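You operate a simulated robot arm through the tools that you are given. There is no shell and no other tool. Be economical: measure what you need, move in short steps, check, and stop when the job is done.

You are at the controls of a simulated two-armed robot. One attempt, no reset.

TASK
Fetch the drink bottle and stand it on top of the blue yoghurt tub. Then take the paper roll and put it on the worktop corner. Then fetch the thread spool and set it on the lower middle shelf of the unit. Then open the radiator-side door, fetch the teal bottle from the low shelf of the cupboard and stand it on top of the small plant and shut the door again. Then switch the radiator switch off. Then open the corner-side door, put the water bottle on the top shelf of the cupboard and shut the door again. Keep to this order. Set down upright: drink bottle, teal bottle, water bottle.

It is judged by the outcome, as a careful person would: the job done as asked, and still so three seconds after it is handed in. It fails if anything else is knocked over, pushed out of place, dropped, spilled or broken.

THE ROBOT
Two 7-joint arms with two-finger parallel grippers on one trunk, on a base that drives. Base frame: it is fixed to the floor where the robot stands at the start and does not move with it; the origin is under the middle of the robot, x ahead of it, y to its left, z up. Lengths are in mm, angles in rad, forces in N, time in s.
The left shoulder is at the start at [60, 144, 826], the right one opposite. Places, roughly: corner-side door [200, 1400, 1000]; lower middle shelf of the unit [-1600, 1600, 300]; paper roll (8x8x22 cm) [500, 0, 600]; radiator switch [-500, 1800, 900]; radiator-side door [-200, 1400, 1000]; small plant (9x9x11 cm) [500, -2100, 900]; teal bottle [0, 1500, 500]; thread spool (3x3x5 cm) [500, 100, 500]; top shelf of the cupboard [0, 1600, 1500]; water bottle [-1250, 1750, 1250]; worktop corner [-3300, 1300, 900]. Payload 1.57 kg a hand.
Tool frame (each hand has its own): the origin (TCP) lies between the finger pads and is the grasp point; the fingertips stand 30 mm ahead of it; z points along the fingers, y is the line along which they close. Largest opening 110 mm; finger width 24, thickness 12; the body of the gripper, 48 by 112 mm, starts 78 mm behind the TCP.
Orientation is told as [roll, pitch, yaw] about the base's x, y, z axes, in that order, counted from this pose: with the fingers straight down and closing along the base's y, the tool's x points along the base's -x, its y along +y and its z along -z.

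THE INTERFACE
- The arms move only by the tool arm_command. It takes "left_deltas", "right_deltas" or both (then of equal length, played together; a hand with none holds still); each is a list of rows, each a list of 7 numbers: the shift along the base's x, y, z in mm, then the turn, a rotation vector about the base's x, y, z in rad, then the finger opening in mm, from 0 to 110. In form: [[x, y, z, ax, ay, az, claw], ...]. A call has 1 to 12 rows; each row shifts and turns the commanded pose from where the row before left it. Each row takes 0.2 s and may step no farther than 50 mm and 0.15 rad from the row before; otherwise, or with a gripper value out of range, the whole call is refused. Where a pose cannot be reached the arm comes as near as it can. A force on the tool above 40 N (or 10 N above the force at the start of the call, whichever is more), or a blocked arm, ends the call early, and 0.2 s more pass. Each finger travels about 45 mm/s and halts on what it meets, pressing with about 43 N; the grip force reading is that of the motor and also rises with nothing between the fingers. The clock runs only during rows and for 0.2 s after the last one: add rows that do not move to give the fingers time. It gives the time, the measured TCP pose, the force on the tool (base axes), the opening and the grip force at its end, in the units of the frame above (readings bear some noise), with the torque about the TCP (base axes, N m) and any sound that the robot's microphone picked up.
- Cameras (640 x 400 px; columns grow to the right, rows downward): "scene" is now at [11.5, 54.2, 1424.3]; the picture's right is [0.78, -0.63, 0.00], its down [-0.54, -0.67, -0.50] and it looks along [0.32, 0.39, -0.86] (base axes); focal length 251 px, centre (320, 200). "left" rides on the left gripper at [70, -16, -141] in its tool frame; the picture's right is [0.23, 0.97, 0.00], its down [-0.86, 0.20, -0.48] and it looks along [-0.47, 0.11, 0.88] (tool axes); focal length 222 px, centre (320, 200). "right" rides on the right gripper at [70, 16, -141] in its tool frame; the picture's right is [-0.23, 0.97, 0.00], its down [-0.86, -0.20, -0.48] and it looks along [-0.47, -0.11, 0.88] (tool axes); focal length 222 px, centre (320, 200). There is no depth. A picture from a camera that has moved, and an enlarged one, comes with that camera's place and axes in the base frame and with its lens.
- camera(camera): a new picture of that camera. It takes no simulated time.
- lift_body(by): slides the trunk up (or, below 0, down) by that many mm; the arms and the scene camera ride with it, the base frame stays. It gives what a move gives, with no picture.
- steer(legs): drives the robot by 1 to 6 legs, each [ahead, left, turn to the left] in mm, mm and rad, along the robot's own axes; the way and the turn of a leg run together, so that a leg with both is an arc; at most 1500 mm and 3.142 rad a leg. The arms and the cameras ride along, it lands a little off, and it stops where it bumps. It gives what a move gives.
- aim_head(pan, tilt): turns the head with the scene camera to pan (to the left, within 1.501 rad either way) and tilt (down, from -0.506 to 1.204), counted from straight ahead of the robot. It gives what a move gives.
- inspect(camera, box): a new picture of the part [left, top, right, bottom] of that camera's present view, enlarged. It takes no simulated time.
- job_done(): hands the job in; it is judged then, once.

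Work in short steps. Places have to be worked out from the pictures, the camera data and where the tool is seen: move nearer, look again, correct. Check each grasp and each placing, and mend what went wrong. You have 217 turns and 208 pictures in all, those below and enlarged ones among them. Open the grippers and draw the arms clear of the work before you hand the job in, unless the task says otherwise; then end with one line.

The tools are called after ">>>" as a command line: name --argument value ..., lists and objects as JSON in quotes. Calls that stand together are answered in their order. arm_command: Moves the arms, as the interface text tells. Its arguments: {"type":"object","properties":{"left_deltas":{"type":"array","items":{"type":"array","items":{"type":"number"}}},"right_deltas":{"type":"array","items":{"type":"array","items":{"type":"number"}}}},"required":[]} The other tools are called the same way: lift_body (by) slides the trunk up or down; steer (legs) drives the base; aim_head (pan, tilt) turns the head that bears the scene camera; camera (camera) takes a picture; inspect (camera, box) takes an enlarged picture of a part of a camera's view; job_done () hands the job in.

At the start:

```text
t: 0.0
left_tool_pos: [358.5, 379.1, 999.9]
left_tool_rot: [0.0, -0.001, 0.0]
left_contact_force: [0.5, 0.3, -0.5]
left_moment: [0.01, 0.0, 0.01]
left_finger_gap: 110.1
left_gripper_force: 0.1
right_tool_pos: [382.6, 71.4, 998.7]
right_tool_rot: [0.0, 0.001, 0.002]
right_contact_force: [0.6, -0.4, -0.7]
right_moment: [0.0, -0.03, 0.01]
right_finger_gap: 109.7
right_gripper_force: 0.0
trunk travel left (down, up): [-425.0, 165.0]
robot x, y, heading: [-0.2, -2.7, -0.003]
head pan, tilt: [0.89, 1.042]
```

scene: 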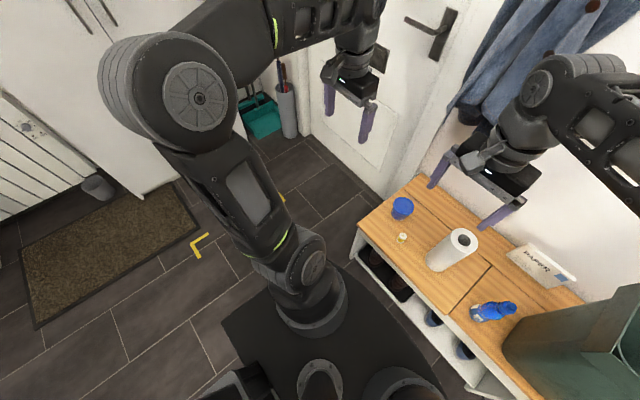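
right: 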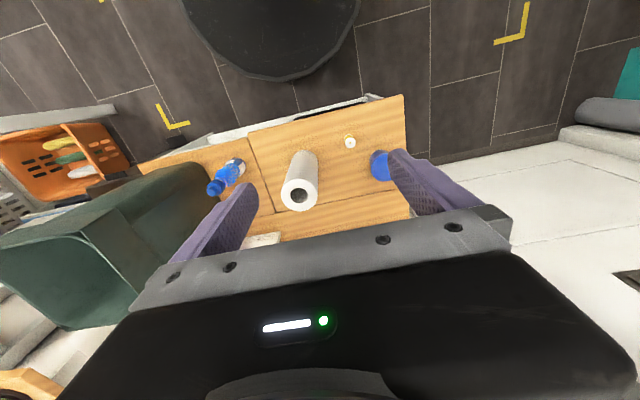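
left: 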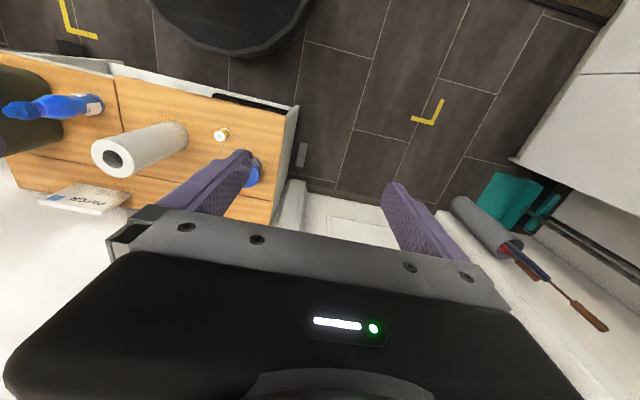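

I start by aiming the head straight ahead at the bench for a clearer view.

>>> aim_head --pan 0.0 --tilt 0.9

>>> camera --camera "scene"

```text
t: 1.2
left_tool_pos: [359.3, 379.7, 999.6]
left_tool_rot: [0.0, -0.001, -0.001]
left_contact_force: [0.3, 0.6, 0.2]
left_moment: [0.0, 0.01, 0.03]
left_finger_gap: 109.8
left_gripper_force: 0.0
right_tool_pos: [383.0, 72.3, 1000.6]
right_tool_rot: [0.0, 0.0, -0.001]
right_contact_force: [-0.5, 0.3, 0.0]
right_moment: [-0.04, -0.03, 0.04]
right_finger_gap: 109.9
right_gripper_force: 0.1
trunk travel left (down, up): [-425.0, 165.0]
robot x, y, heading: [3.2, -0.1, 0.003]
head pan, tilt: [0.0, 0.901]
```

```text
204 pictures are left
camera scene: at [44.8, 2.3, 1434.4], right [0.0, -1.0, 0.0], down [-0.78, 0.0, -0.62], along [0.62, 0.0, -0.78], focal length 251 px, centre (320, 200)
```

scene: 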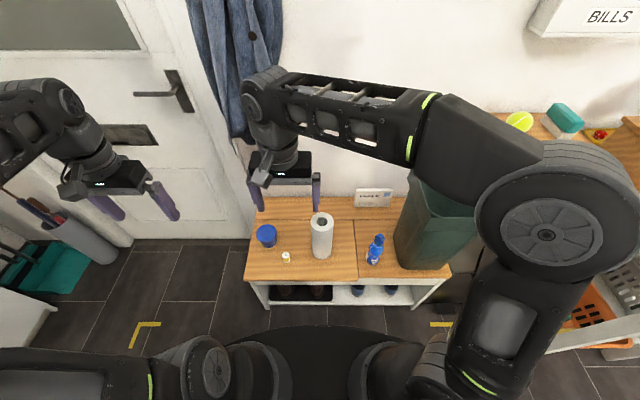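

Zooming on the bench top.

>>> inspect --camera "scene" --box '[230, 180, 470, 330]'

```text
2.67 times, centred on (350, 255) of scene
camera zoom: at [44.8, 2.3, 1434.4], right [0.0, -1.0, 0.0], down [-0.78, 0.0, -0.62], along [0.62, 0.0, -0.78], focal length 668 px, centre (240, 53)
```

zoom: 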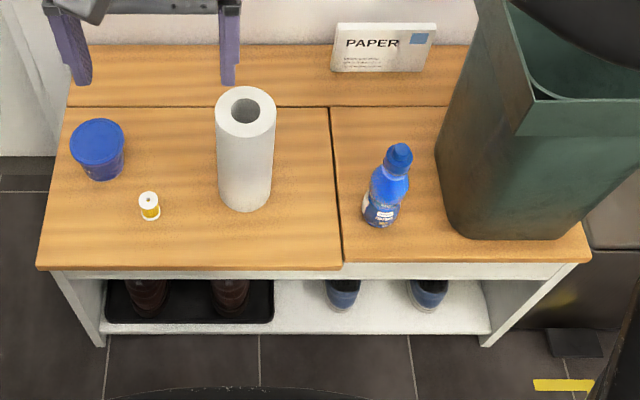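

The drink bottle stands at about [497,-216], top ~636; tub at about [575,225], lid ~535. I'll use the left arm (the bin blocks the right elbow): tuck the right hand back, and shift the base right a bit.

>>> arm_command --right_deltas '[[-18, -40, 8, 0, 0, 0, 110], [-18, -40, 8, 0, 0, 0, 110], [-18, -40, 8, 0, 0, 0, 110], [-18, -40, 8, 0, 0, 0, 110], [-18, -40, 8, 0, 0, 0, 110], [-18, -40, 8, 0, 0, 0, 110], [-18, -40, 8, 0, 0, 0, 110], [-18, -40, 8, 0, 0, 0, 110]]'

>>> steer --legs '[[0, -130, 0]]'

>>> camera --camera "scene"

```text
t: 3.0
left_tool_pos: [358.5, 378.2, 998.5]
left_tool_rot: [0.0, 0.001, 0.001]
left_contact_force: [0.3, -1.2, 0.0]
left_moment: [0.0, -0.01, 0.01]
left_finger_gap: 110.3
left_gripper_force: 0.0
right_tool_pos: [273.0, -213.8, 998.7]
right_tool_rot: [0.0, 0.0, 0.003]
right_contact_force: [0.1, 0.0, 0.5]
right_moment: [-0.02, -0.03, -0.02]
right_finger_gap: 109.7
right_gripper_force: 0.0
right hand out of reach, approached as far as the arm can: row 3, 4, 7, 8
trunk travel left (down, up): [-425.0, 165.0]
robot x, y, heading: [-1.6, -2.2, -0.002]
head pan, tilt: [0.0, 0.901]
```

```text
t: 4.3
left_tool_pos: [358.7, 249.8, 1000.1]
left_tool_rot: [0.002, -0.001, -0.003]
left_contact_force: [0.2, -0.1, 0.6]
left_moment: [0.03, -0.04, -0.03]
left_finger_gap: 109.9
left_gripper_force: 0.1
right_tool_pos: [273.2, -344.7, 997.5]
right_tool_rot: [0.002, -0.001, -0.002]
right_contact_force: [0.6, 0.3, -0.8]
right_moment: [0.03, 0.01, -0.02]
right_finger_gap: 109.7
right_gripper_force: 0.1
trunk travel left (down, up): [-425.0, 165.0]
robot x, y, heading: [-1.9, -130.7, 0.002]
head pan, tilt: [0.0, 0.901]
```

```text
202 pictures are left
camera scene: at [44.6, -127.5, 1434.4], right [0.0, -1.0, 0.0], down [-0.78, 0.0, -0.62], along [0.62, 0.0, -0.78], focal length 251 px, centre (320, 200)
```

scene: 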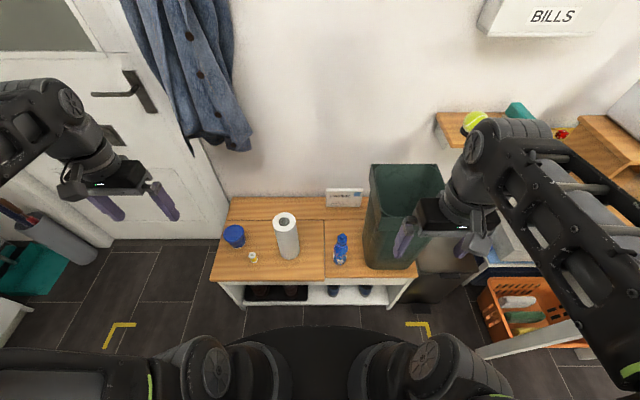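

Move the left hand above the bottle, then down to z≈800 and look.

>>> arm_command --left_deltas '[[14, -46, 0, 0, 0, 0, 110], [14, -46, 0, 0, 0, 0, 110], [14, -46, 0, 0, 0, 0, 110], [14, -46, 0, 0, 0, 0, 110], [14, -46, 0, 0, 0, 0, 110], [14, -46, 0, 0, 0, 0, 110], [14, -46, 0, 0, 0, 0, 110], [14, -46, 0, 0, 0, 0, 110], [14, -46, 0, 0, 0, 0, 110], [12, -46, 0, 0, 0, 0, 110]]'

>>> arm_command --left_deltas '[[0, -6, -48, 0, 0, 0, 110], [0, 0, -50, 0, 0, 0, 110], [0, 0, -50, 0, 0, 0, 110], [0, 0, -50, 0, 0, 0, 110], [0, 0, 0, 0, 0, 0, 110]]'

>>> camera --camera "left"

>>> camera --camera "scene"

```text
t: 6.5
left_tool_pos: [475.6, -133.4, 1000.6]
left_tool_rot: [-0.001, -0.002, -0.002]
left_contact_force: [-0.8, -0.3, -0.9]
left_moment: [0.01, -0.02, 0.01]
left_finger_gap: 109.7
left_gripper_force: 0.0
left hand out of reach, approached as far as the arm can: row 9, 10
right_tool_pos: [272.7, -344.7, 998.3]
right_tool_rot: [0.0, 0.0, -0.003]
right_contact_force: [-0.5, -0.8, -0.6]
right_moment: [0.06, 0.0, 0.0]
right_finger_gap: 109.7
right_gripper_force: 0.0
trunk travel left (down, up): [-425.0, 165.0]
robot x, y, heading: [-0.3, -128.5, -0.005]
head pan, tilt: [0.0, 0.901]
```

```text
t: 7.7
left_tool_pos: [474.2, -133.7, 803.0]
left_tool_rot: [0.0, -0.002, 0.0]
left_contact_force: [0.1, -0.7, 0.2]
left_moment: [0.01, 0.01, -0.01]
left_finger_gap: 110.1
left_gripper_force: 0.0
right_tool_pos: [273.2, -342.9, 996.8]
right_tool_rot: [0.0, -0.001, -0.002]
right_contact_force: [0.3, -0.3, 1.0]
right_moment: [-0.01, 0.03, -0.01]
right_finger_gap: 109.9
right_gripper_force: 0.0
trunk travel left (down, up): [-425.0, 165.0]
robot x, y, heading: [-1.7, -128.4, 0.001]
head pan, tilt: [0.0, 0.901]
```

```text
201 pictures are left
camera left: at [404.4, -150.2, 946.3], right [-0.23, 0.97, 0.0], down [0.86, 0.2, 0.48], along [0.47, 0.11, -0.88], focal length 222 px, centre (320, 200)
```

left: 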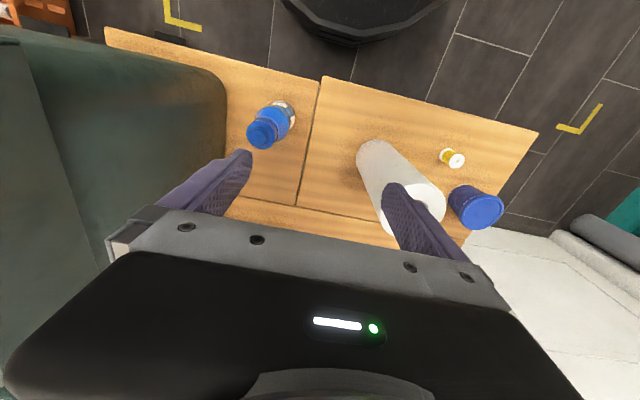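

```text
200 pictures are left
camera scene: at [44.6, -126.2, 1434.4], right [0.0, -1.0, 0.0], down [-0.78, 0.0, -0.62], along [0.62, 0.0, -0.78], focal length 251 px, centre (320, 200)
```

scene: 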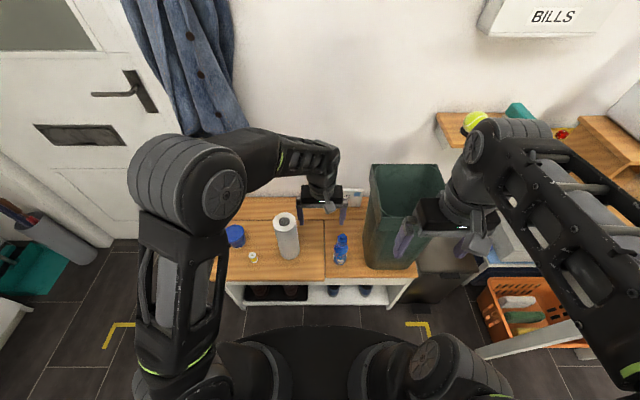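

Bottle estimated at about [487,-211]. Move over it, at z≈710, and check.

>>> arm_command --left_deltas '[[7, -40, -20, 0, 0, 0, 110], [6, -38, -20, 0, 0, 0, 110], [0, 0, -40, 0, 0, 0, 110], [0, 0, -10, 0, 0, 0, 110], [0, 0, 0, 0, 0, 0, 110]]'

>>> camera --camera "left"

>>> inspect --camera "scene" --box '[220, 160, 460, 310]'

```text
t: 8.9
left_tool_pos: [490.1, -211.8, 712.1]
left_tool_rot: [0.0, -0.001, -0.001]
left_contact_force: [0.4, -0.2, 0.3]
left_moment: [-0.05, -0.01, -0.02]
left_finger_gap: 109.9
left_gripper_force: 0.2
right_tool_pos: [272.3, -343.8, 997.7]
right_tool_rot: [0.0, -0.001, -0.001]
right_contact_force: [0.2, 0.4, 0.3]
right_moment: [0.01, 0.0, -0.01]
right_finger_gap: 109.7
right_gripper_force: 0.1
trunk travel left (down, up): [-425.0, 165.0]
robot x, y, heading: [1.5, -125.8, -0.006]
head pan, tilt: [0.0, 0.901]
```

```text
199 pictures are left
camera left: at [418.3, -229.2, 855.5], right [-0.23, 0.97, 0.0], down [0.86, 0.2, 0.48], along [0.47, 0.11, -0.88], focal length 222 px, centre (320, 200)
```

left: 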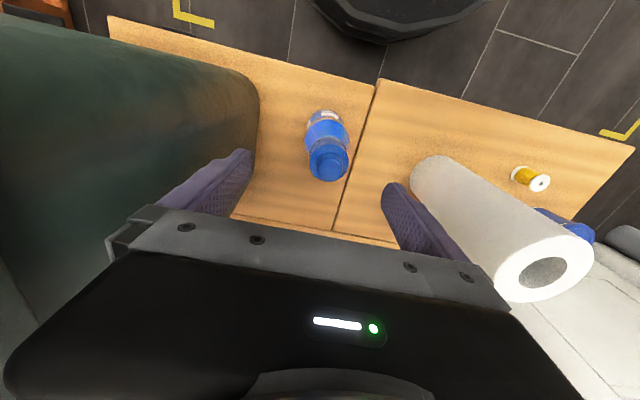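

```text
2.67 times, centred on (340, 235) of scene
camera zoom: at [44.7, -126.2, 1434.4], right [0.0, -1.0, 0.0], down [-0.78, 0.0, -0.62], along [0.62, 0.0, -0.78], focal length 668 px, centre (267, 107)
```

zoom: 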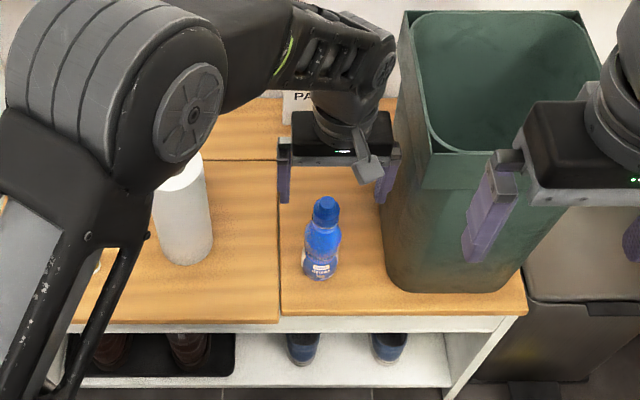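

Cap is at about [497,-204]. Lower around the shoulder of the bottle to z≈592 and close.

>>> arm_command --left_deltas '[[4, 6, -40, 0, 0, 0, 110], [0, 0, -40, 0, 0, 0, 110], [0, 0, -40, 0, 0, 0, 110], [0, 0, 0, 0, 0, 0, 70], [0, 0, 0, 0, 0, 0, 40], [0, 0, 0, 0, 0, 0, 20], [0, 0, 0, 0, 0, 0, 10], [0, 0, 0, 0, 0, 0, 10], [0, 0, 0, 0, 0, 0, 10]]'

>>> camera --camera "left"

>>> inspect --camera "scene" --box '[220, 160, 460, 310]'

```text
t: 9.7
left_tool_pos: [498.6, -210.8, 610.1]
left_tool_rot: [-0.008, -0.012, -0.002]
left_contact_force: [-2.7, 2.2, 16.1]
left_moment: [0.08, 0.14, -0.01]
left_finger_gap: 110.2
left_gripper_force: 0.0
right_tool_pos: [273.3, -343.2, 998.4]
right_tool_rot: [0.0, 0.0, 0.0]
right_contact_force: [0.2, 0.0, -0.1]
right_moment: [0.03, -0.01, -0.01]
right_finger_gap: 109.9
right_gripper_force: 0.2
trunk travel left (down, up): [-425.0, 165.0]
robot x, y, heading: [-0.6, -126.9, 0.003]
head pan, tilt: [0.0, 0.901]
stopped in row 3 (left hand): the force on the tool passed its limit (the readings are from after the stop); the commanded pose is now the measured one
```

```text
197 pictures are left
camera left: at [427.0, -226.3, 752.8], right [-0.22, 0.97, -0.01], down [0.85, 0.2, 0.49], along [0.48, 0.1, -0.87], focal length 222 px, centre (320, 200)
```

left: 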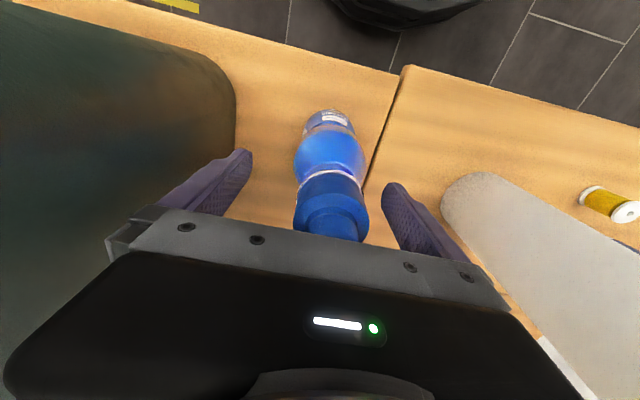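

```text
2.67 times, centred on (340, 235) of scene
camera zoom: at [44.0, -126.0, 1434.7], right [0.0, -1.0, 0.0], down [-0.78, 0.0, -0.62], along [0.62, 0.0, -0.78], focal length 668 px, centre (267, 107)
```

zoom: 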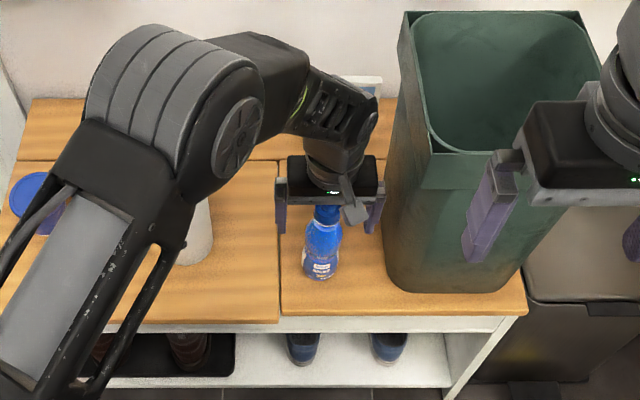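

The palm just touched the cap. Back up 7 mm and close here around the neck/shoulder.

>>> arm_command --left_deltas '[[0, 0, 7, 0, 0, 0, 110], [0, 3, 0, 0, 0, 0, 80], [0, 0, 0, 0, 0, 0, 55], [0, 0, 0, 0, 0, 0, 40], [0, 0, 0, 0, 0, 0, 25], [0, 0, 0, 0, 0, 0, 10], [0, 0, 0, 0, 0, 0, 10], [0, 0, 0, 0, 0, 0, 10], [0, 0, 0, 0, 0, 0, 10]]'

>>> camera --camera "left"

```text
t: 11.7
left_tool_pos: [498.6, -208.4, 614.9]
left_tool_rot: [-0.005, -0.01, -0.002]
left_contact_force: [-0.2, 0.3, 0.3]
left_moment: [0.05, -0.06, -0.01]
left_finger_gap: 49.4
left_gripper_force: 42.9
right_tool_pos: [273.4, -344.5, 998.2]
right_tool_rot: [0.0, 0.0, -0.002]
right_contact_force: [-0.1, -0.9, 0.2]
right_moment: [0.03, 0.03, 0.04]
right_finger_gap: 110.0
right_gripper_force: 0.0
trunk travel left (down, up): [-425.0, 165.0]
robot x, y, heading: [2.5, -124.8, -0.004]
head pan, tilt: [0.0, 0.901]
```

```text
195 pictures are left
camera left: at [426.9, -223.3, 757.8], right [-0.23, 0.97, -0.01], down [0.85, 0.2, 0.48], along [0.47, 0.1, -0.87], focal length 222 px, centre (320, 200)
```

left: 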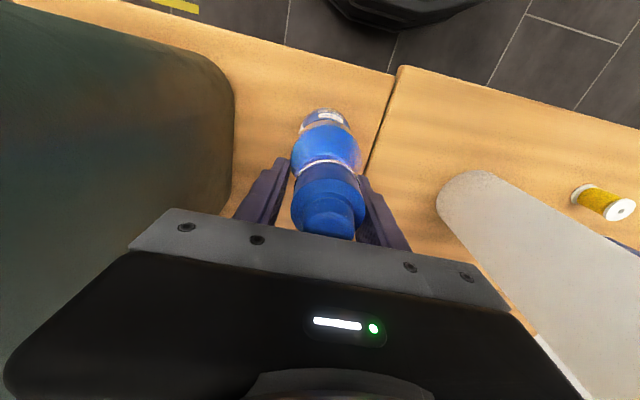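

Gripped (gap 49). Lift to z≈870, clear of the paper roll.

>>> arm_command --left_deltas '[[0, 0, 20, 0, 0, 0, 10], [0, 0, 40, 0, 0, 0, 10], [0, 0, 45, 0, 0, 0, 10], [0, 0, 50, 0, 0, 0, 10], [0, 0, 50, 0, 0, 0, 10], [0, 0, 50, 0, 0, 0, 10], [0, 0, 0, 0, 0, 0, 10]]'

>>> camera --camera "scene"

```text
t: 13.3
left_tool_pos: [498.8, -206.6, 870.0]
left_tool_rot: [-0.005, -0.01, -0.003]
left_contact_force: [0.9, 0.0, -1.9]
left_moment: [0.01, -0.06, -0.03]
left_finger_gap: 49.5
left_gripper_force: 43.1
right_tool_pos: [273.2, -344.3, 996.7]
right_tool_rot: [0.002, 0.0, 0.0]
right_contact_force: [0.2, -0.1, -0.9]
right_moment: [0.02, 0.0, -0.02]
right_finger_gap: 109.9
right_gripper_force: 0.0
trunk travel left (down, up): [-425.0, 165.0]
robot x, y, heading: [-4.9, -129.1, -0.0]
head pan, tilt: [0.0, 0.901]
```

```text
194 pictures are left
camera scene: at [45.1, -126.2, 1434.4], right [0.0, -1.0, 0.0], down [-0.78, 0.0, -0.62], along [0.62, 0.0, -0.78], focal length 251 px, centre (320, 200)
```

scene: 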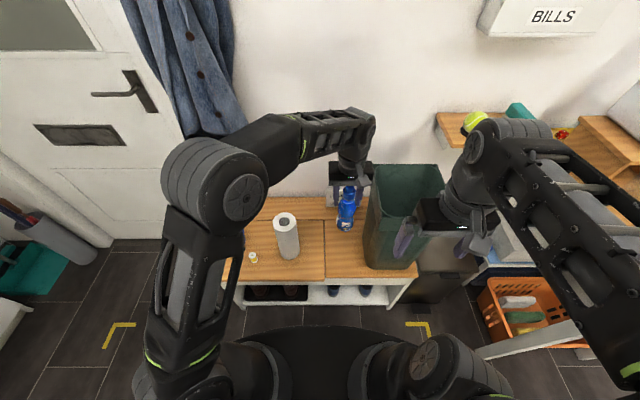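

Carry the bottle over toward the tub at [570,225].

>>> arm_command --left_deltas '[[7, 43, 0, 0, 0, 0, 10], [7, 43, 0, 0, 0, 0, 10], [7, 43, 0, 0, 0, 0, 10], [7, 43, 0, 0, 0, 0, 10], [7, 43, 0, 0, 0, 0, 10], [7, 43, 0, 0, 0, 0, 10], [7, 43, 0, 0, 0, 0, 10], [7, 43, 0, 0, 0, 0, 10], [7, 43, 0, 0, 0, 0, 10], [7, 43, 0, 0, 0, 0, 10], [0, 0, 0, 0, 0, 0, 10]]'

>>> camera --camera "left"

>>> camera --camera "scene"

```text
t: 15.7
left_tool_pos: [568.4, 221.7, 872.0]
left_tool_rot: [-0.006, -0.008, -0.003]
left_contact_force: [-0.5, -0.2, -2.7]
left_moment: [0.0, -0.05, 0.0]
left_finger_gap: 49.6
left_gripper_force: 43.1
right_tool_pos: [273.0, -344.2, 997.6]
right_tool_rot: [0.001, -0.001, -0.004]
right_contact_force: [-0.4, -0.3, -0.3]
right_moment: [0.02, 0.02, 0.02]
right_finger_gap: 109.9
right_gripper_force: 0.0
trunk travel left (down, up): [-425.0, 165.0]
robot x, y, heading: [-2.5, -129.6, -0.003]
head pan, tilt: [0.0, 0.901]
```

```text
193 pictures are left
camera left: at [496.9, 207.8, 1014.0], right [-0.22, 0.97, -0.01], down [0.85, 0.2, 0.48], along [0.47, 0.1, -0.87], focal length 222 px, centre (320, 200)
```

left: 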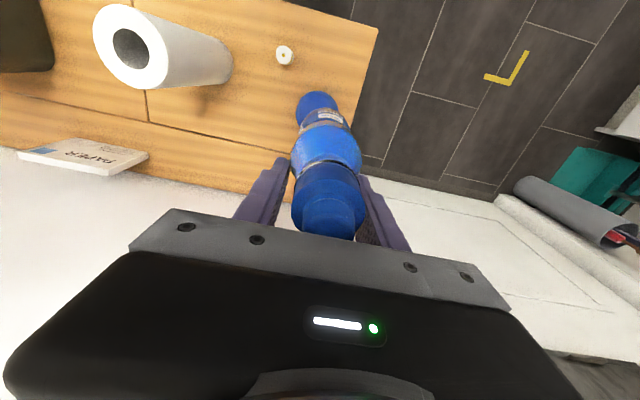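

```text
192 pictures are left
camera scene: at [44.9, -126.1, 1434.4], right [0.0, -1.0, 0.0], down [-0.78, 0.0, -0.62], along [0.62, 0.0, -0.78], focal length 251 px, centre (320, 200)
```

scene: 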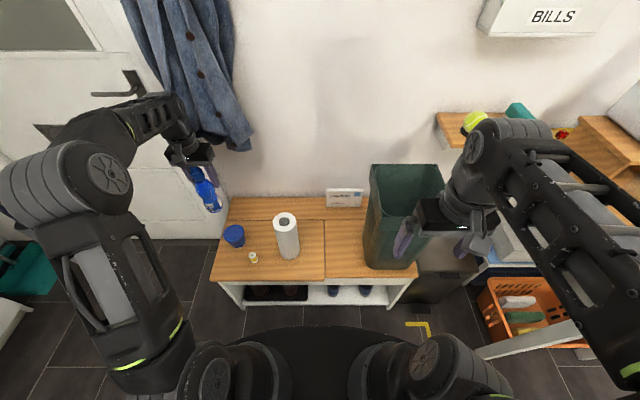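

Zoom in both views to localise the tub lid precisely.

>>> inspect --camera "left" --box '[240, 50, 400, 150]'

>>> inspect --camera "scene" --box '[160, 140, 320, 300]'

```text
4.00 times, centred on (320, 100) of left
camera zoom: at [496.9, 207.8, 1014.0], right [-0.22, 0.97, -0.01], down [0.85, 0.2, 0.48], along [0.47, 0.1, -0.87], focal length 888 px, centre (320, 600)
```

zoom: 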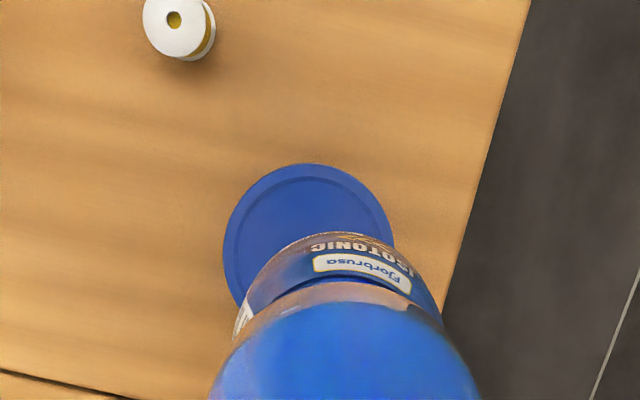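

```text
2.50 times, centred on (240, 220) of scene
camera zoom: at [44.9, -126.1, 1434.4], right [0.0, -1.0, 0.0], down [-0.78, 0.0, -0.62], along [0.62, 0.0, -0.78], focal length 626 px, centre (520, 150)
```

zoom: 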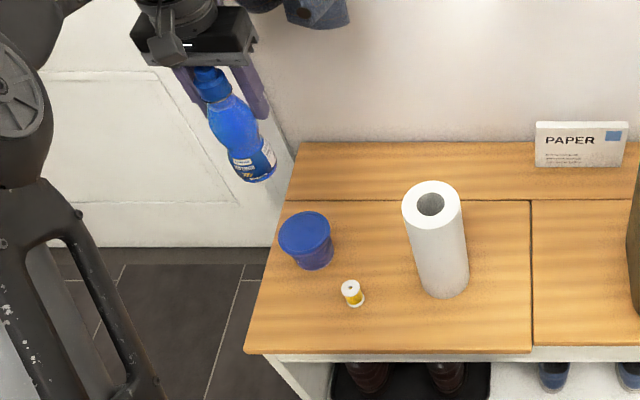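

Triangulation shows the worktop is really at z≈500: lid at ≈[556,213,580], bottle base ~115 below TCP and ~14 mm robot-side of it. Lower to z≈705 with a small correction.

>>> arm_command --left_deltas '[[1, -5, -40, 0, 0, 0, 10], [0, 0, -45, 0, 0, 0, 10], [0, 0, -45, 0, 0, 0, 10], [0, 0, -25, 0, 0, 0, 10], [0, 0, 0, 0, 0, 0, 10]]'

>>> camera --camera "left"

>>> inspect --camera "scene" --box '[160, 160, 288, 260]'

```text
t: 16.9
left_tool_pos: [570.3, 216.3, 714.0]
left_tool_rot: [-0.007, -0.009, -0.003]
left_contact_force: [-0.4, 0.1, -3.2]
left_moment: [0.01, -0.02, 0.0]
left_finger_gap: 49.7
left_gripper_force: 43.3
right_tool_pos: [273.3, -343.3, 997.9]
right_tool_rot: [0.0, 0.001, -0.003]
right_contact_force: [0.9, -0.3, 0.0]
right_moment: [0.0, 0.0, 0.01]
right_finger_gap: 109.9
right_gripper_force: 0.0
trunk travel left (down, up): [-425.0, 165.0]
robot x, y, heading: [1.8, -125.7, -0.002]
head pan, tilt: [0.0, 0.901]
```

```text
189 pictures are left
camera left: at [498.9, 202.1, 856.9], right [-0.23, 0.97, -0.01], down [0.85, 0.2, 0.48], along [0.47, 0.1, -0.87], focal length 222 px, centre (320, 200)
```

left: 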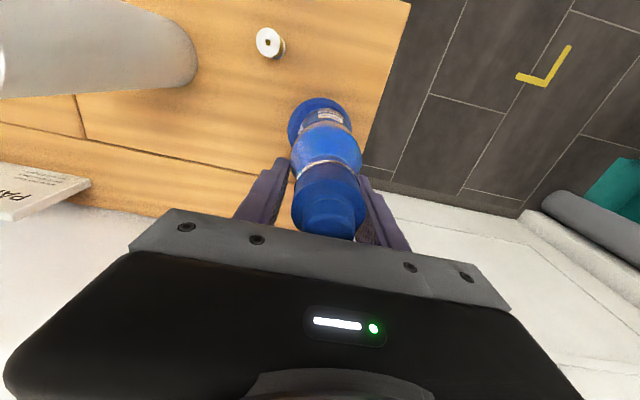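

```text
4.00 times, centred on (224, 210) of scene
camera zoom: at [44.9, -126.0, 1434.4], right [0.0, -1.0, 0.0], down [-0.78, 0.0, -0.62], along [0.62, 0.0, -0.78], focal length 1002 px, centre (704, 160)
```

zoom: 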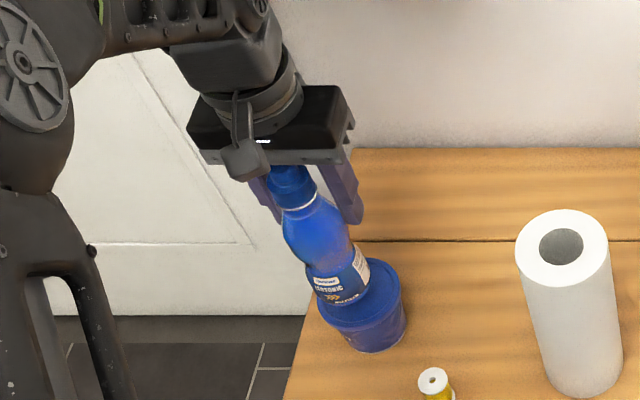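

Zoom on the base relative to the lid.

>>> inspect --camera "left" --box '[256, 70, 384, 150]'

```text
5.00 times, centred on (320, 110) of left
camera zoom: at [498.9, 202.1, 856.9], right [-0.23, 0.97, -0.01], down [0.85, 0.2, 0.48], along [0.47, 0.1, -0.87], focal length 1111 px, centre (320, 650)
```

zoom: 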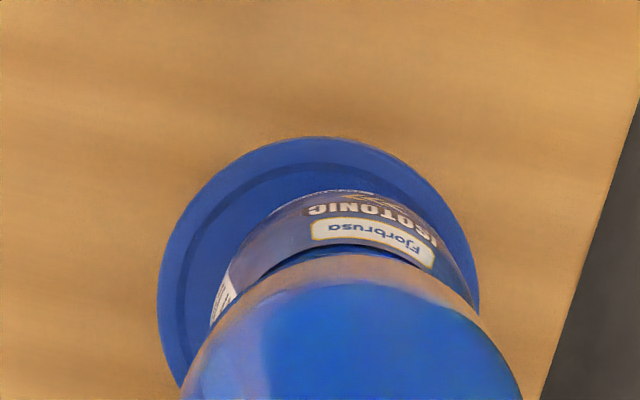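

Bottle is ~7 mm too far in +y. Correct and lower gently.

>>> arm_command --left_deltas '[[-1, -6, 0, 0, 0, 0, 10], [0, 0, -7, 0, 0, 0, 10], [0, 0, -4, 0, 0, 0, 10], [0, 0, 0, 0, 0, 0, 10]]'

>>> inspect --camera "scene" --box '[200, 170, 280, 250]'

```text
t: 17.9
left_tool_pos: [568.4, 209.6, 704.4]
left_tool_rot: [-0.005, -0.009, -0.003]
left_contact_force: [1.0, 0.1, -3.7]
left_moment: [0.01, -0.06, 0.01]
left_finger_gap: 50.0
left_gripper_force: 42.7
right_tool_pos: [272.8, -342.8, 998.1]
right_tool_rot: [0.0, -0.001, -0.002]
right_contact_force: [-1.0, -0.1, -0.2]
right_moment: [-0.01, -0.02, -0.04]
right_finger_gap: 110.2
right_gripper_force: 0.1
trunk travel left (down, up): [-425.0, 165.0]
robot x, y, heading: [-3.4, -123.4, -0.001]
head pan, tilt: [0.0, 0.901]
```

```text
5.00 times, centred on (240, 210) of scene
camera zoom: at [45.0, -126.0, 1434.4], right [0.0, -1.0, 0.0], down [-0.78, 0.0, -0.62], along [0.62, 0.0, -0.78], focal length 1253 px, centre (720, 150)
```

zoom: 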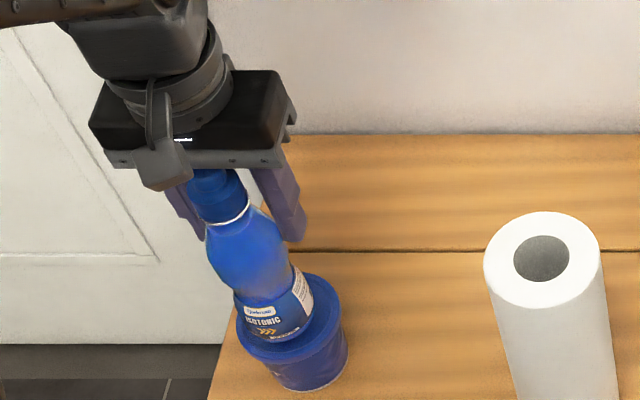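

Recheck with the hand camera.

>>> inspect --camera "left" --box '[256, 70, 384, 150]'

```text
5.00 times, centred on (320, 110) of left
camera zoom: at [496.9, 196.0, 846.3], right [-0.23, 0.97, -0.01], down [0.85, 0.2, 0.48], along [0.47, 0.1, -0.87], focal length 1111 px, centre (320, 650)
```

zoom: 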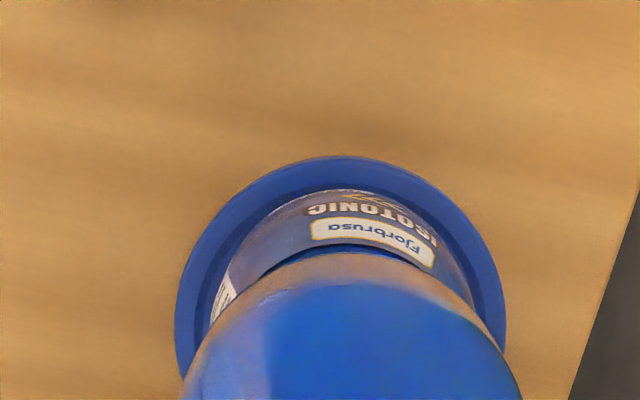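

Centred in the hand camera. Lower slowly until contact shows.

>>> arm_command --left_deltas '[[0, -2, -3, 0, 0, 0, 10], [0, 0, -3, 0, 0, 0, 10], [0, 0, 0, 0, 0, 0, 10]]'

>>> inspect --camera "scene" --box '[200, 170, 280, 250]'

```text
t: 18.7
left_tool_pos: [567.7, 210.3, 699.2]
left_tool_rot: [-0.007, -0.008, -0.002]
left_contact_force: [-0.1, 0.7, -2.6]
left_moment: [0.0, -0.06, -0.01]
left_finger_gap: 49.6
left_gripper_force: 42.6
right_tool_pos: [274.1, -343.6, 997.4]
right_tool_rot: [0.001, 0.001, -0.003]
right_contact_force: [0.5, 0.8, -1.1]
right_moment: [0.01, 0.0, -0.01]
right_finger_gap: 110.3
right_gripper_force: 0.0
trunk travel left (down, up): [-425.0, 165.0]
robot x, y, heading: [-0.6, -127.6, 0.002]
head pan, tilt: [0.0, 0.901]
```

```text
5.00 times, centred on (240, 210) of scene
camera zoom: at [45.0, -126.0, 1434.4], right [0.0, -1.0, 0.0], down [-0.78, 0.0, -0.62], along [0.62, 0.0, -0.78], focal length 1253 px, centre (720, 150)
```

zoom: 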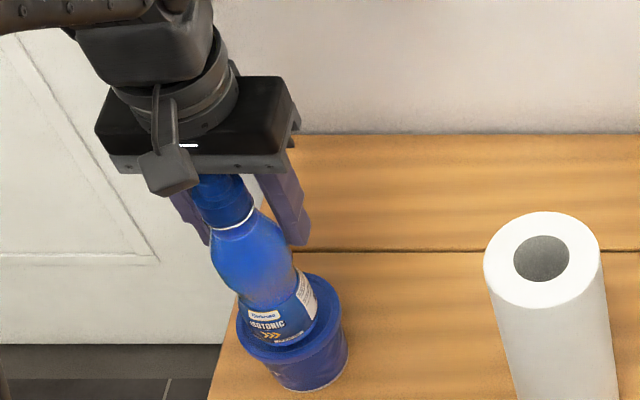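

Still slightly above. Continue in small steps.

>>> arm_command --left_deltas '[[0, 0, -3, 0, 0, 0, 10], [0, 0, -3, 0, 0, 0, 10], [0, 0, 0, 0, 0, 0, 10]]'

>>> arm_command --left_deltas '[[0, 0, -3, 0, 0, 0, 10], [0, 0, 0, 0, 0, 0, 10]]'

>>> inspect --camera "scene" --box '[200, 170, 280, 250]'

```text
t: 19.5
left_tool_pos: [568.0, 208.5, 693.1]
left_tool_rot: [-0.005, -0.009, 0.0]
left_contact_force: [0.4, 0.2, -2.6]
left_moment: [0.01, -0.02, 0.01]
left_finger_gap: 49.7
left_gripper_force: 42.9
right_tool_pos: [272.3, -344.2, 998.6]
right_tool_rot: [0.0, 0.002, -0.001]
right_contact_force: [-0.2, 0.7, -0.5]
right_moment: [0.02, -0.06, -0.01]
right_finger_gap: 110.1
right_gripper_force: 0.0
trunk travel left (down, up): [-425.0, 165.0]
robot x, y, heading: [-1.9, -133.6, -0.004]
head pan, tilt: [0.0, 0.901]
```

```text
t: 20.1
left_tool_pos: [568.4, 209.6, 690.7]
left_tool_rot: [-0.006, -0.009, 0.0]
left_contact_force: [-0.5, 1.1, 7.3]
left_moment: [0.08, 0.21, 0.0]
left_finger_gap: 49.5
left_gripper_force: 43.0
right_tool_pos: [272.2, -344.1, 997.6]
right_tool_rot: [0.0, 0.0, -0.003]
right_contact_force: [0.1, 1.0, 0.3]
right_moment: [0.02, 0.01, 0.0]
right_finger_gap: 110.0
right_gripper_force: 0.0
trunk travel left (down, up): [-425.0, 165.0]
robot x, y, heading: [-5.3, -127.3, -0.007]
head pan, tilt: [0.0, 0.901]
```

```text
5.00 times, centred on (240, 210) of scene
camera zoom: at [44.2, -126.4, 1434.6], right [0.0, -1.0, 0.0], down [-0.78, 0.0, -0.62], along [0.62, 0.0, -0.78], focal length 1253 px, centre (720, 150)
```

zoom: 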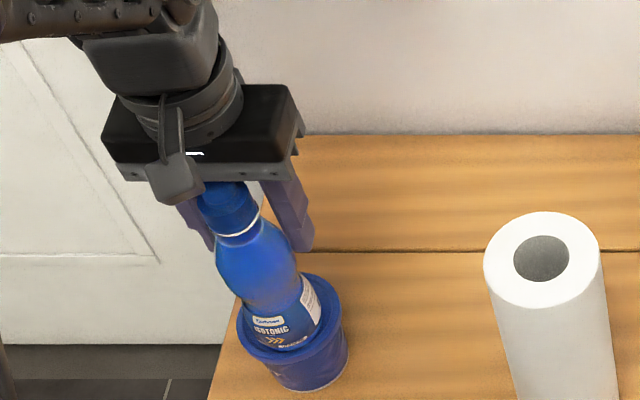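

Contact felt (force +7 N). Open slowly.

>>> arm_command --left_deltas '[[0, 0, 0, 0, 0, 0, 56], [0, 0, 0, 0, 0, 0, 66], [0, 0, 0, 0, 0, 0, 80], [0, 0, 0, 0, 0, 0, 95], [0, 0, 0, 0, 0, 0, 110], [0, 0, 0, 0, 0, 0, 110]]'

>>> camera --camera "left"

>>> inspect --camera "scene" --box '[200, 170, 280, 250]'

```text
t: 21.5
left_tool_pos: [568.7, 208.9, 690.3]
left_tool_rot: [-0.006, -0.008, -0.001]
left_contact_force: [-0.3, -0.3, 0.8]
left_moment: [0.02, -0.02, 0.02]
left_finger_gap: 110.0
left_gripper_force: 0.0
right_tool_pos: [272.5, -343.4, 998.8]
right_tool_rot: [0.0, 0.001, -0.002]
right_contact_force: [0.3, 0.6, -0.4]
right_moment: [-0.01, -0.01, -0.08]
right_finger_gap: 110.0
right_gripper_force: 0.0
trunk travel left (down, up): [-425.0, 165.0]
robot x, y, heading: [-1.1, -125.6, -0.002]
head pan, tilt: [0.0, 0.901]
```

```text
182 pictures are left
camera left: at [496.7, 193.5, 831.9], right [-0.23, 0.97, -0.01], down [0.85, 0.2, 0.48], along [0.47, 0.1, -0.87], focal length 222 px, centre (320, 200)
```

left: 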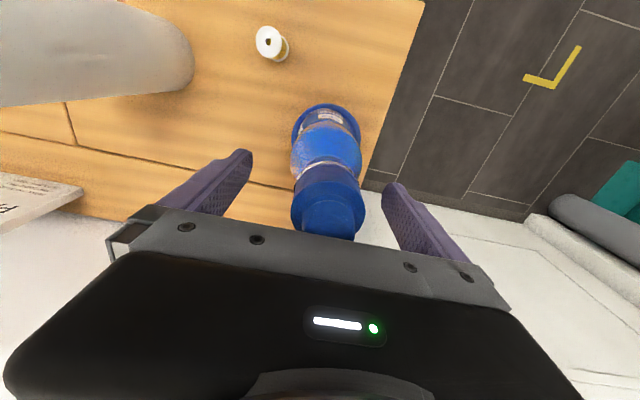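

```text
5.00 times, centred on (240, 210) of scene
camera zoom: at [44.8, -126.1, 1434.4], right [0.0, -1.0, 0.0], down [-0.78, 0.0, -0.62], along [0.62, 0.0, -0.78], focal length 1253 px, centre (720, 150)
```

zoom: 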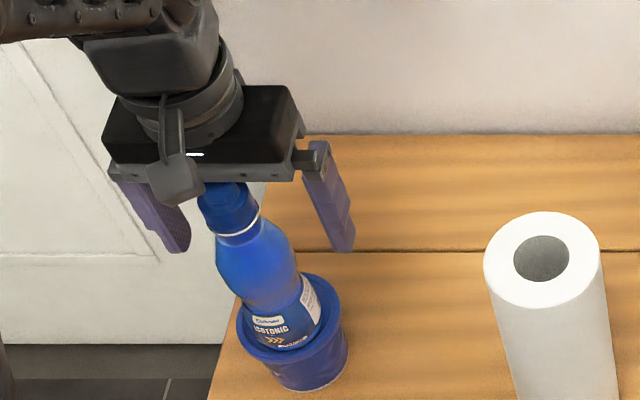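

Stands on the tub. Raise straight up, then move over the paper roll (≈[513,-6], top ≈720).

>>> arm_command --left_deltas '[[0, 0, 40, 0, 0, 0, 110], [0, 0, 50, 0, 0, 0, 110], [0, 0, 50, 0, 0, 0, 110], [0, 0, 50, 0, 0, 0, 110], [-9, -43, 0, 0, 0, 0, 110], [-9, -43, 0, 0, 0, 0, 110], [-9, -43, 0, 0, 0, 0, 110], [-9, -43, 0, 0, 0, 0, 110], [-9, -43, 0, 0, 0, 0, 110], [0, 0, 0, 0, 0, 0, 110]]'

>>> camera --camera "left"

>>> inspect --camera "scene" --box '[190, 160, 350, 260]'

```text
t: 23.7
left_tool_pos: [525.0, -7.1, 880.2]
left_tool_rot: [-0.006, -0.008, -0.002]
left_contact_force: [0.2, -0.5, 0.1]
left_moment: [0.0, 0.04, -0.03]
left_finger_gap: 110.0
left_gripper_force: 0.1
right_tool_pos: [273.0, -343.3, 997.6]
right_tool_rot: [0.0, 0.0, -0.001]
right_contact_force: [0.7, -0.4, 0.3]
right_moment: [0.04, 0.01, 0.03]
right_finger_gap: 110.0
right_gripper_force: 0.1
trunk travel left (down, up): [-425.0, 165.0]
robot x, y, heading: [-3.5, -127.5, 0.0]
head pan, tilt: [0.0, 0.901]
```

```text
180 pictures are left
camera left: at [453.5, -22.8, 1021.3], right [-0.23, 0.97, -0.01], down [0.85, 0.2, 0.48], along [0.47, 0.1, -0.87], focal length 222 px, centre (320, 200)
```

left: 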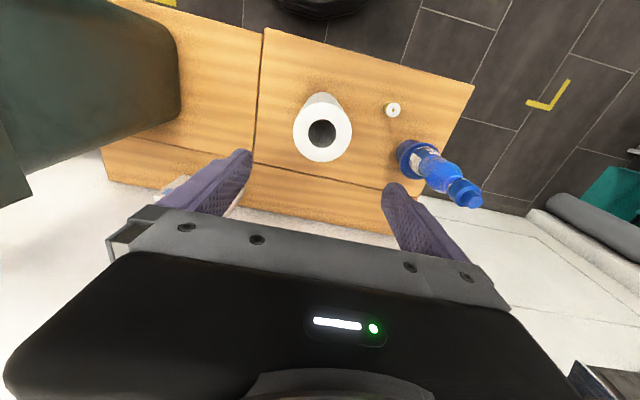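

```text
4.00 times, centred on (270, 210) of scene
camera zoom: at [44.8, -126.1, 1434.4], right [0.0, -1.0, 0.0], down [-0.78, 0.0, -0.62], along [0.62, 0.0, -0.78], focal length 1002 px, centre (520, 160)
```

zoom: 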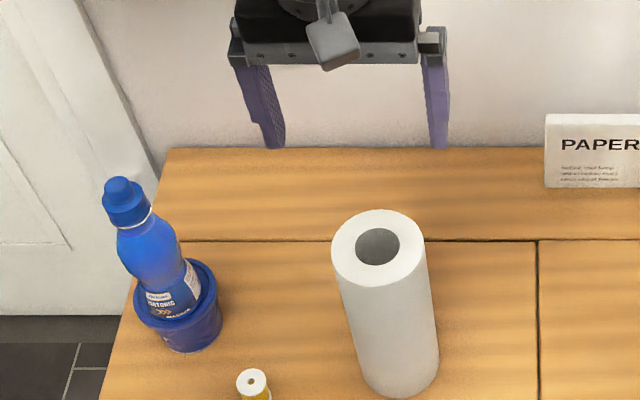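

Roll axis at ≈[516,-7]. Shift −9 in x and descend to z≈665, checking partway.

>>> arm_command --left_deltas '[[-9, 0, -40, 0, 0, 0, 110], [0, 0, -45, 0, 0, 0, 110], [0, 0, -30, 0, 0, 0, 110], [0, 0, 0, 0, 0, 0, 110]]'

>>> camera --camera "left"

```text
t: 24.7
left_tool_pos: [514.5, -5.8, 764.5]
left_tool_rot: [-0.004, -0.009, -0.001]
left_contact_force: [-0.2, -0.2, 0.2]
left_moment: [0.01, 0.02, 0.03]
left_finger_gap: 109.8
left_gripper_force: 0.1
right_tool_pos: [273.3, -342.8, 998.4]
right_tool_rot: [0.0, -0.001, -0.002]
right_contact_force: [1.0, 0.2, 0.2]
right_moment: [0.01, 0.01, -0.01]
right_finger_gap: 110.2
right_gripper_force: 0.1
trunk travel left (down, up): [-425.0, 165.0]
robot x, y, heading: [-5.2, -128.5, -0.001]
head pan, tilt: [0.0, 0.901]
```

```text
178 pictures are left
camera left: at [443.2, -21.6, 906.8], right [-0.23, 0.97, -0.01], down [0.85, 0.2, 0.48], along [0.47, 0.1, -0.87], focal length 222 px, centre (320, 200)
```

left: 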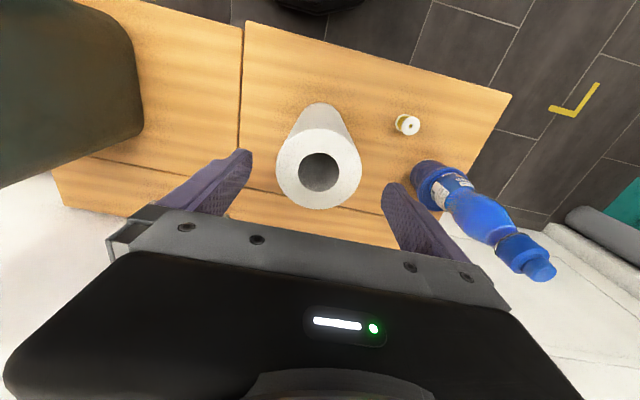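

Well centred. Go down to 667 and close.

>>> arm_command --left_deltas '[[0, -1, -40, 0, 0, 0, 110], [0, 0, -40, 0, 0, 0, 110], [0, 0, -17, 0, 0, 0, 110], [0, 0, 0, 0, 0, 0, 85], [0, 0, 0, 0, 0, 0, 70], [0, 0, 0, 0, 0, 0, 60], [0, 0, 0, 0, 0, 0, 50], [0, 0, 0, 0, 0, 0, 50]]'

>>> camera --camera "left"

```text
t: 26.5
left_tool_pos: [514.8, -5.6, 665.4]
left_tool_rot: [-0.006, -0.009, -0.001]
left_contact_force: [0.0, 0.6, -1.0]
left_moment: [0.02, 0.01, -0.01]
left_finger_gap: 77.3
left_gripper_force: 39.8
right_tool_pos: [273.2, -343.2, 997.9]
right_tool_rot: [0.0, -0.001, 0.0]
right_contact_force: [0.2, 0.5, 0.6]
right_moment: [-0.02, 0.01, 0.02]
right_finger_gap: 110.0
right_gripper_force: 0.1
trunk travel left (down, up): [-425.0, 165.0]
robot x, y, heading: [3.1, -127.1, -0.002]
head pan, tilt: [0.0, 0.901]
```

```text
177 pictures are left
camera left: at [442.6, -20.7, 807.9], right [-0.23, 0.97, -0.01], down [0.85, 0.2, 0.48], along [0.47, 0.1, -0.87], focal length 222 px, centre (320, 200)
```

left: 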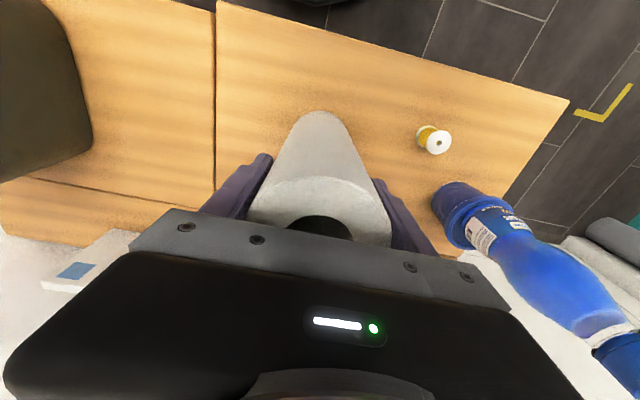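

Gripped. Lift and pull back toward the robot, then look around to plan the drive.

>>> arm_command --left_deltas '[[0, 0, 25, 0, 0, 0, 50], [0, 0, 50, 0, 0, 0, 50], [0, 0, 50, 0, 0, 0, 50], [0, 0, 50, 0, 0, 0, 50], [0, 0, 50, 0, 0, 0, 50], [0, 0, 50, 0, 0, 0, 50], [-40, 20, 10, 0, 0, 0, 50], [-40, 20, 10, 0, 0, 0, 50], [-40, 20, 0, 0, 0, 0, 50], [-40, 20, 0, 0, 0, 0, 50], [0, 0, 0, 0, 0, 0, 50]]'

>>> steer --legs '[[-250, 0, 0], [0, 0, 1.57]]'

>>> aim_head --pan 0.6 --tilt 0.45

>>> camera --camera "scene"

```text
t: 28.9
left_tool_pos: [355.2, 73.5, 961.6]
left_tool_rot: [-0.005, -0.009, -0.003]
left_contact_force: [0.6, 0.0, -1.7]
left_moment: [0.0, 0.0, 0.04]
left_finger_gap: 76.6
left_gripper_force: 42.9
right_tool_pos: [274.2, -343.3, 997.8]
right_tool_rot: [0.0, -0.001, -0.002]
right_contact_force: [-0.9, 0.6, 1.0]
right_moment: [-0.02, 0.0, 0.0]
right_finger_gap: 110.0
right_gripper_force: 0.1
trunk travel left (down, up): [-425.0, 165.0]
robot x, y, heading: [1.0, -128.7, -0.005]
head pan, tilt: [0.0, 0.901]
```

```text
t: 34.5
left_tool_pos: [-449.6, 231.3, 962.3]
left_tool_rot: [-0.003, -0.007, 1.554]
left_contact_force: [-0.1, 0.5, -0.5]
left_moment: [-0.01, 0.02, 0.0]
left_finger_gap: 76.0
left_gripper_force: 42.8
right_tool_pos: [-34.8, 142.5, 997.5]
right_tool_rot: [-0.001, 0.002, 1.557]
right_contact_force: [0.9, -0.1, 0.6]
right_moment: [-0.02, 0.02, 0.01]
right_finger_gap: 110.1
right_gripper_force: 0.1
trunk travel left (down, up): [-425.0, 165.0]
robot x, y, heading: [-254.2, -129.8, 1.557]
head pan, tilt: [0.0, 0.901]
```

```text
t: 35.5
left_tool_pos: [-450.0, 230.9, 960.4]
left_tool_rot: [-0.008, -0.009, 1.554]
left_contact_force: [-0.7, 0.1, -1.1]
left_moment: [-0.03, 0.01, -0.03]
left_finger_gap: 76.4
left_gripper_force: 42.8
right_tool_pos: [-34.4, 142.3, 998.6]
right_tool_rot: [0.0, 0.001, 1.554]
right_contact_force: [1.0, 0.1, 0.3]
right_moment: [0.01, 0.0, -0.04]
right_finger_gap: 110.1
right_gripper_force: 0.0
trunk travel left (down, up): [-425.0, 165.0]
robot x, y, heading: [-254.0, -127.3, 1.555]
head pan, tilt: [0.6, 0.45]
```

```text
176 pictures are left
camera scene: at [-306.0, -78.8, 1472.7], right [0.83, 0.55, 0.0], down [0.24, -0.36, -0.9], along [-0.5, 0.75, -0.44], focal length 251 px, centre (320, 200)
```

scene: 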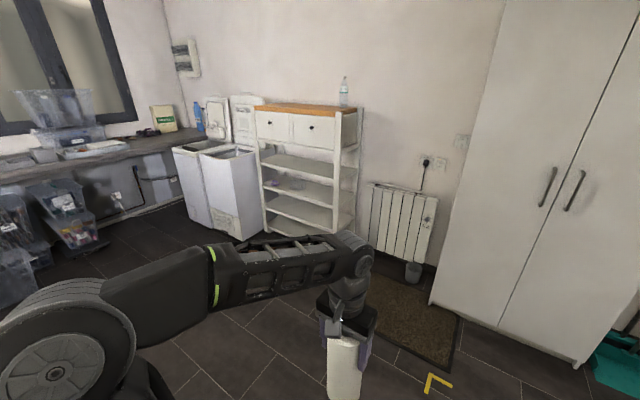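

Zoom in on the worktop area at left.

>>> inspect --camera "scene" --box '[0, 60, 260, 240]'

>>> aim_head --pan 1.4 --tilt 0.35

>>> camera --camera "scene"

```text
2.22 times, centred on (130, 150) of scene
camera zoom: at [-306.0, -78.8, 1472.7], right [0.83, 0.55, 0.0], down [0.24, -0.36, -0.9], along [-0.5, 0.75, -0.44], focal length 557 px, centre (742, 311)
```

zoom: 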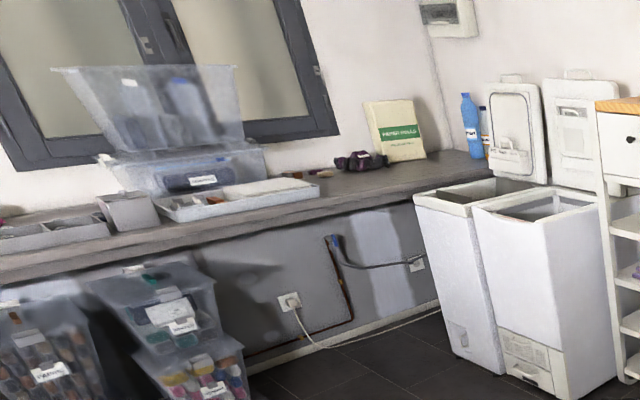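

```text
t: 36.6
left_tool_pos: [-449.8, 231.8, 962.3]
left_tool_rot: [-0.003, -0.009, 1.555]
left_contact_force: [1.0, 0.0, -0.7]
left_moment: [-0.01, 0.0, 0.0]
left_finger_gap: 76.3
left_gripper_force: 43.3
right_tool_pos: [-34.4, 141.4, 997.7]
right_tool_rot: [-0.001, 0.0, 1.555]
right_contact_force: [-0.2, 0.3, -0.3]
right_moment: [0.03, -0.01, 0.01]
right_finger_gap: 110.2
right_gripper_force: 0.1
trunk travel left (down, up): [-425.0, 165.0]
robot x, y, heading: [-256.3, -128.7, 1.557]
head pan, tilt: [1.4, 0.351]
```

```text
174 pictures are left
camera scene: at [-346.9, -138.1, 1481.9], right [0.19, 0.98, 0.0], down [0.34, -0.06, -0.94], along [-0.92, 0.18, -0.34], focal length 251 px, centre (320, 200)
```

scene: 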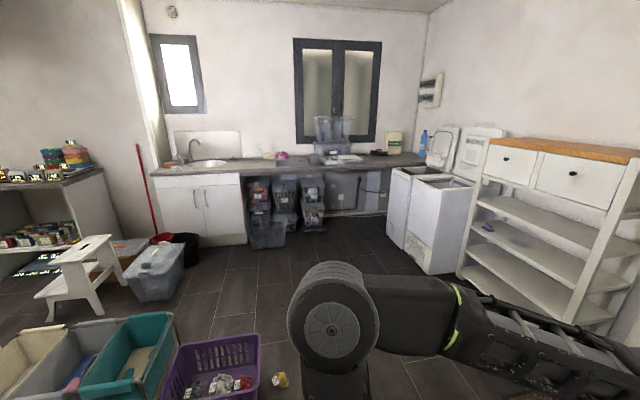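

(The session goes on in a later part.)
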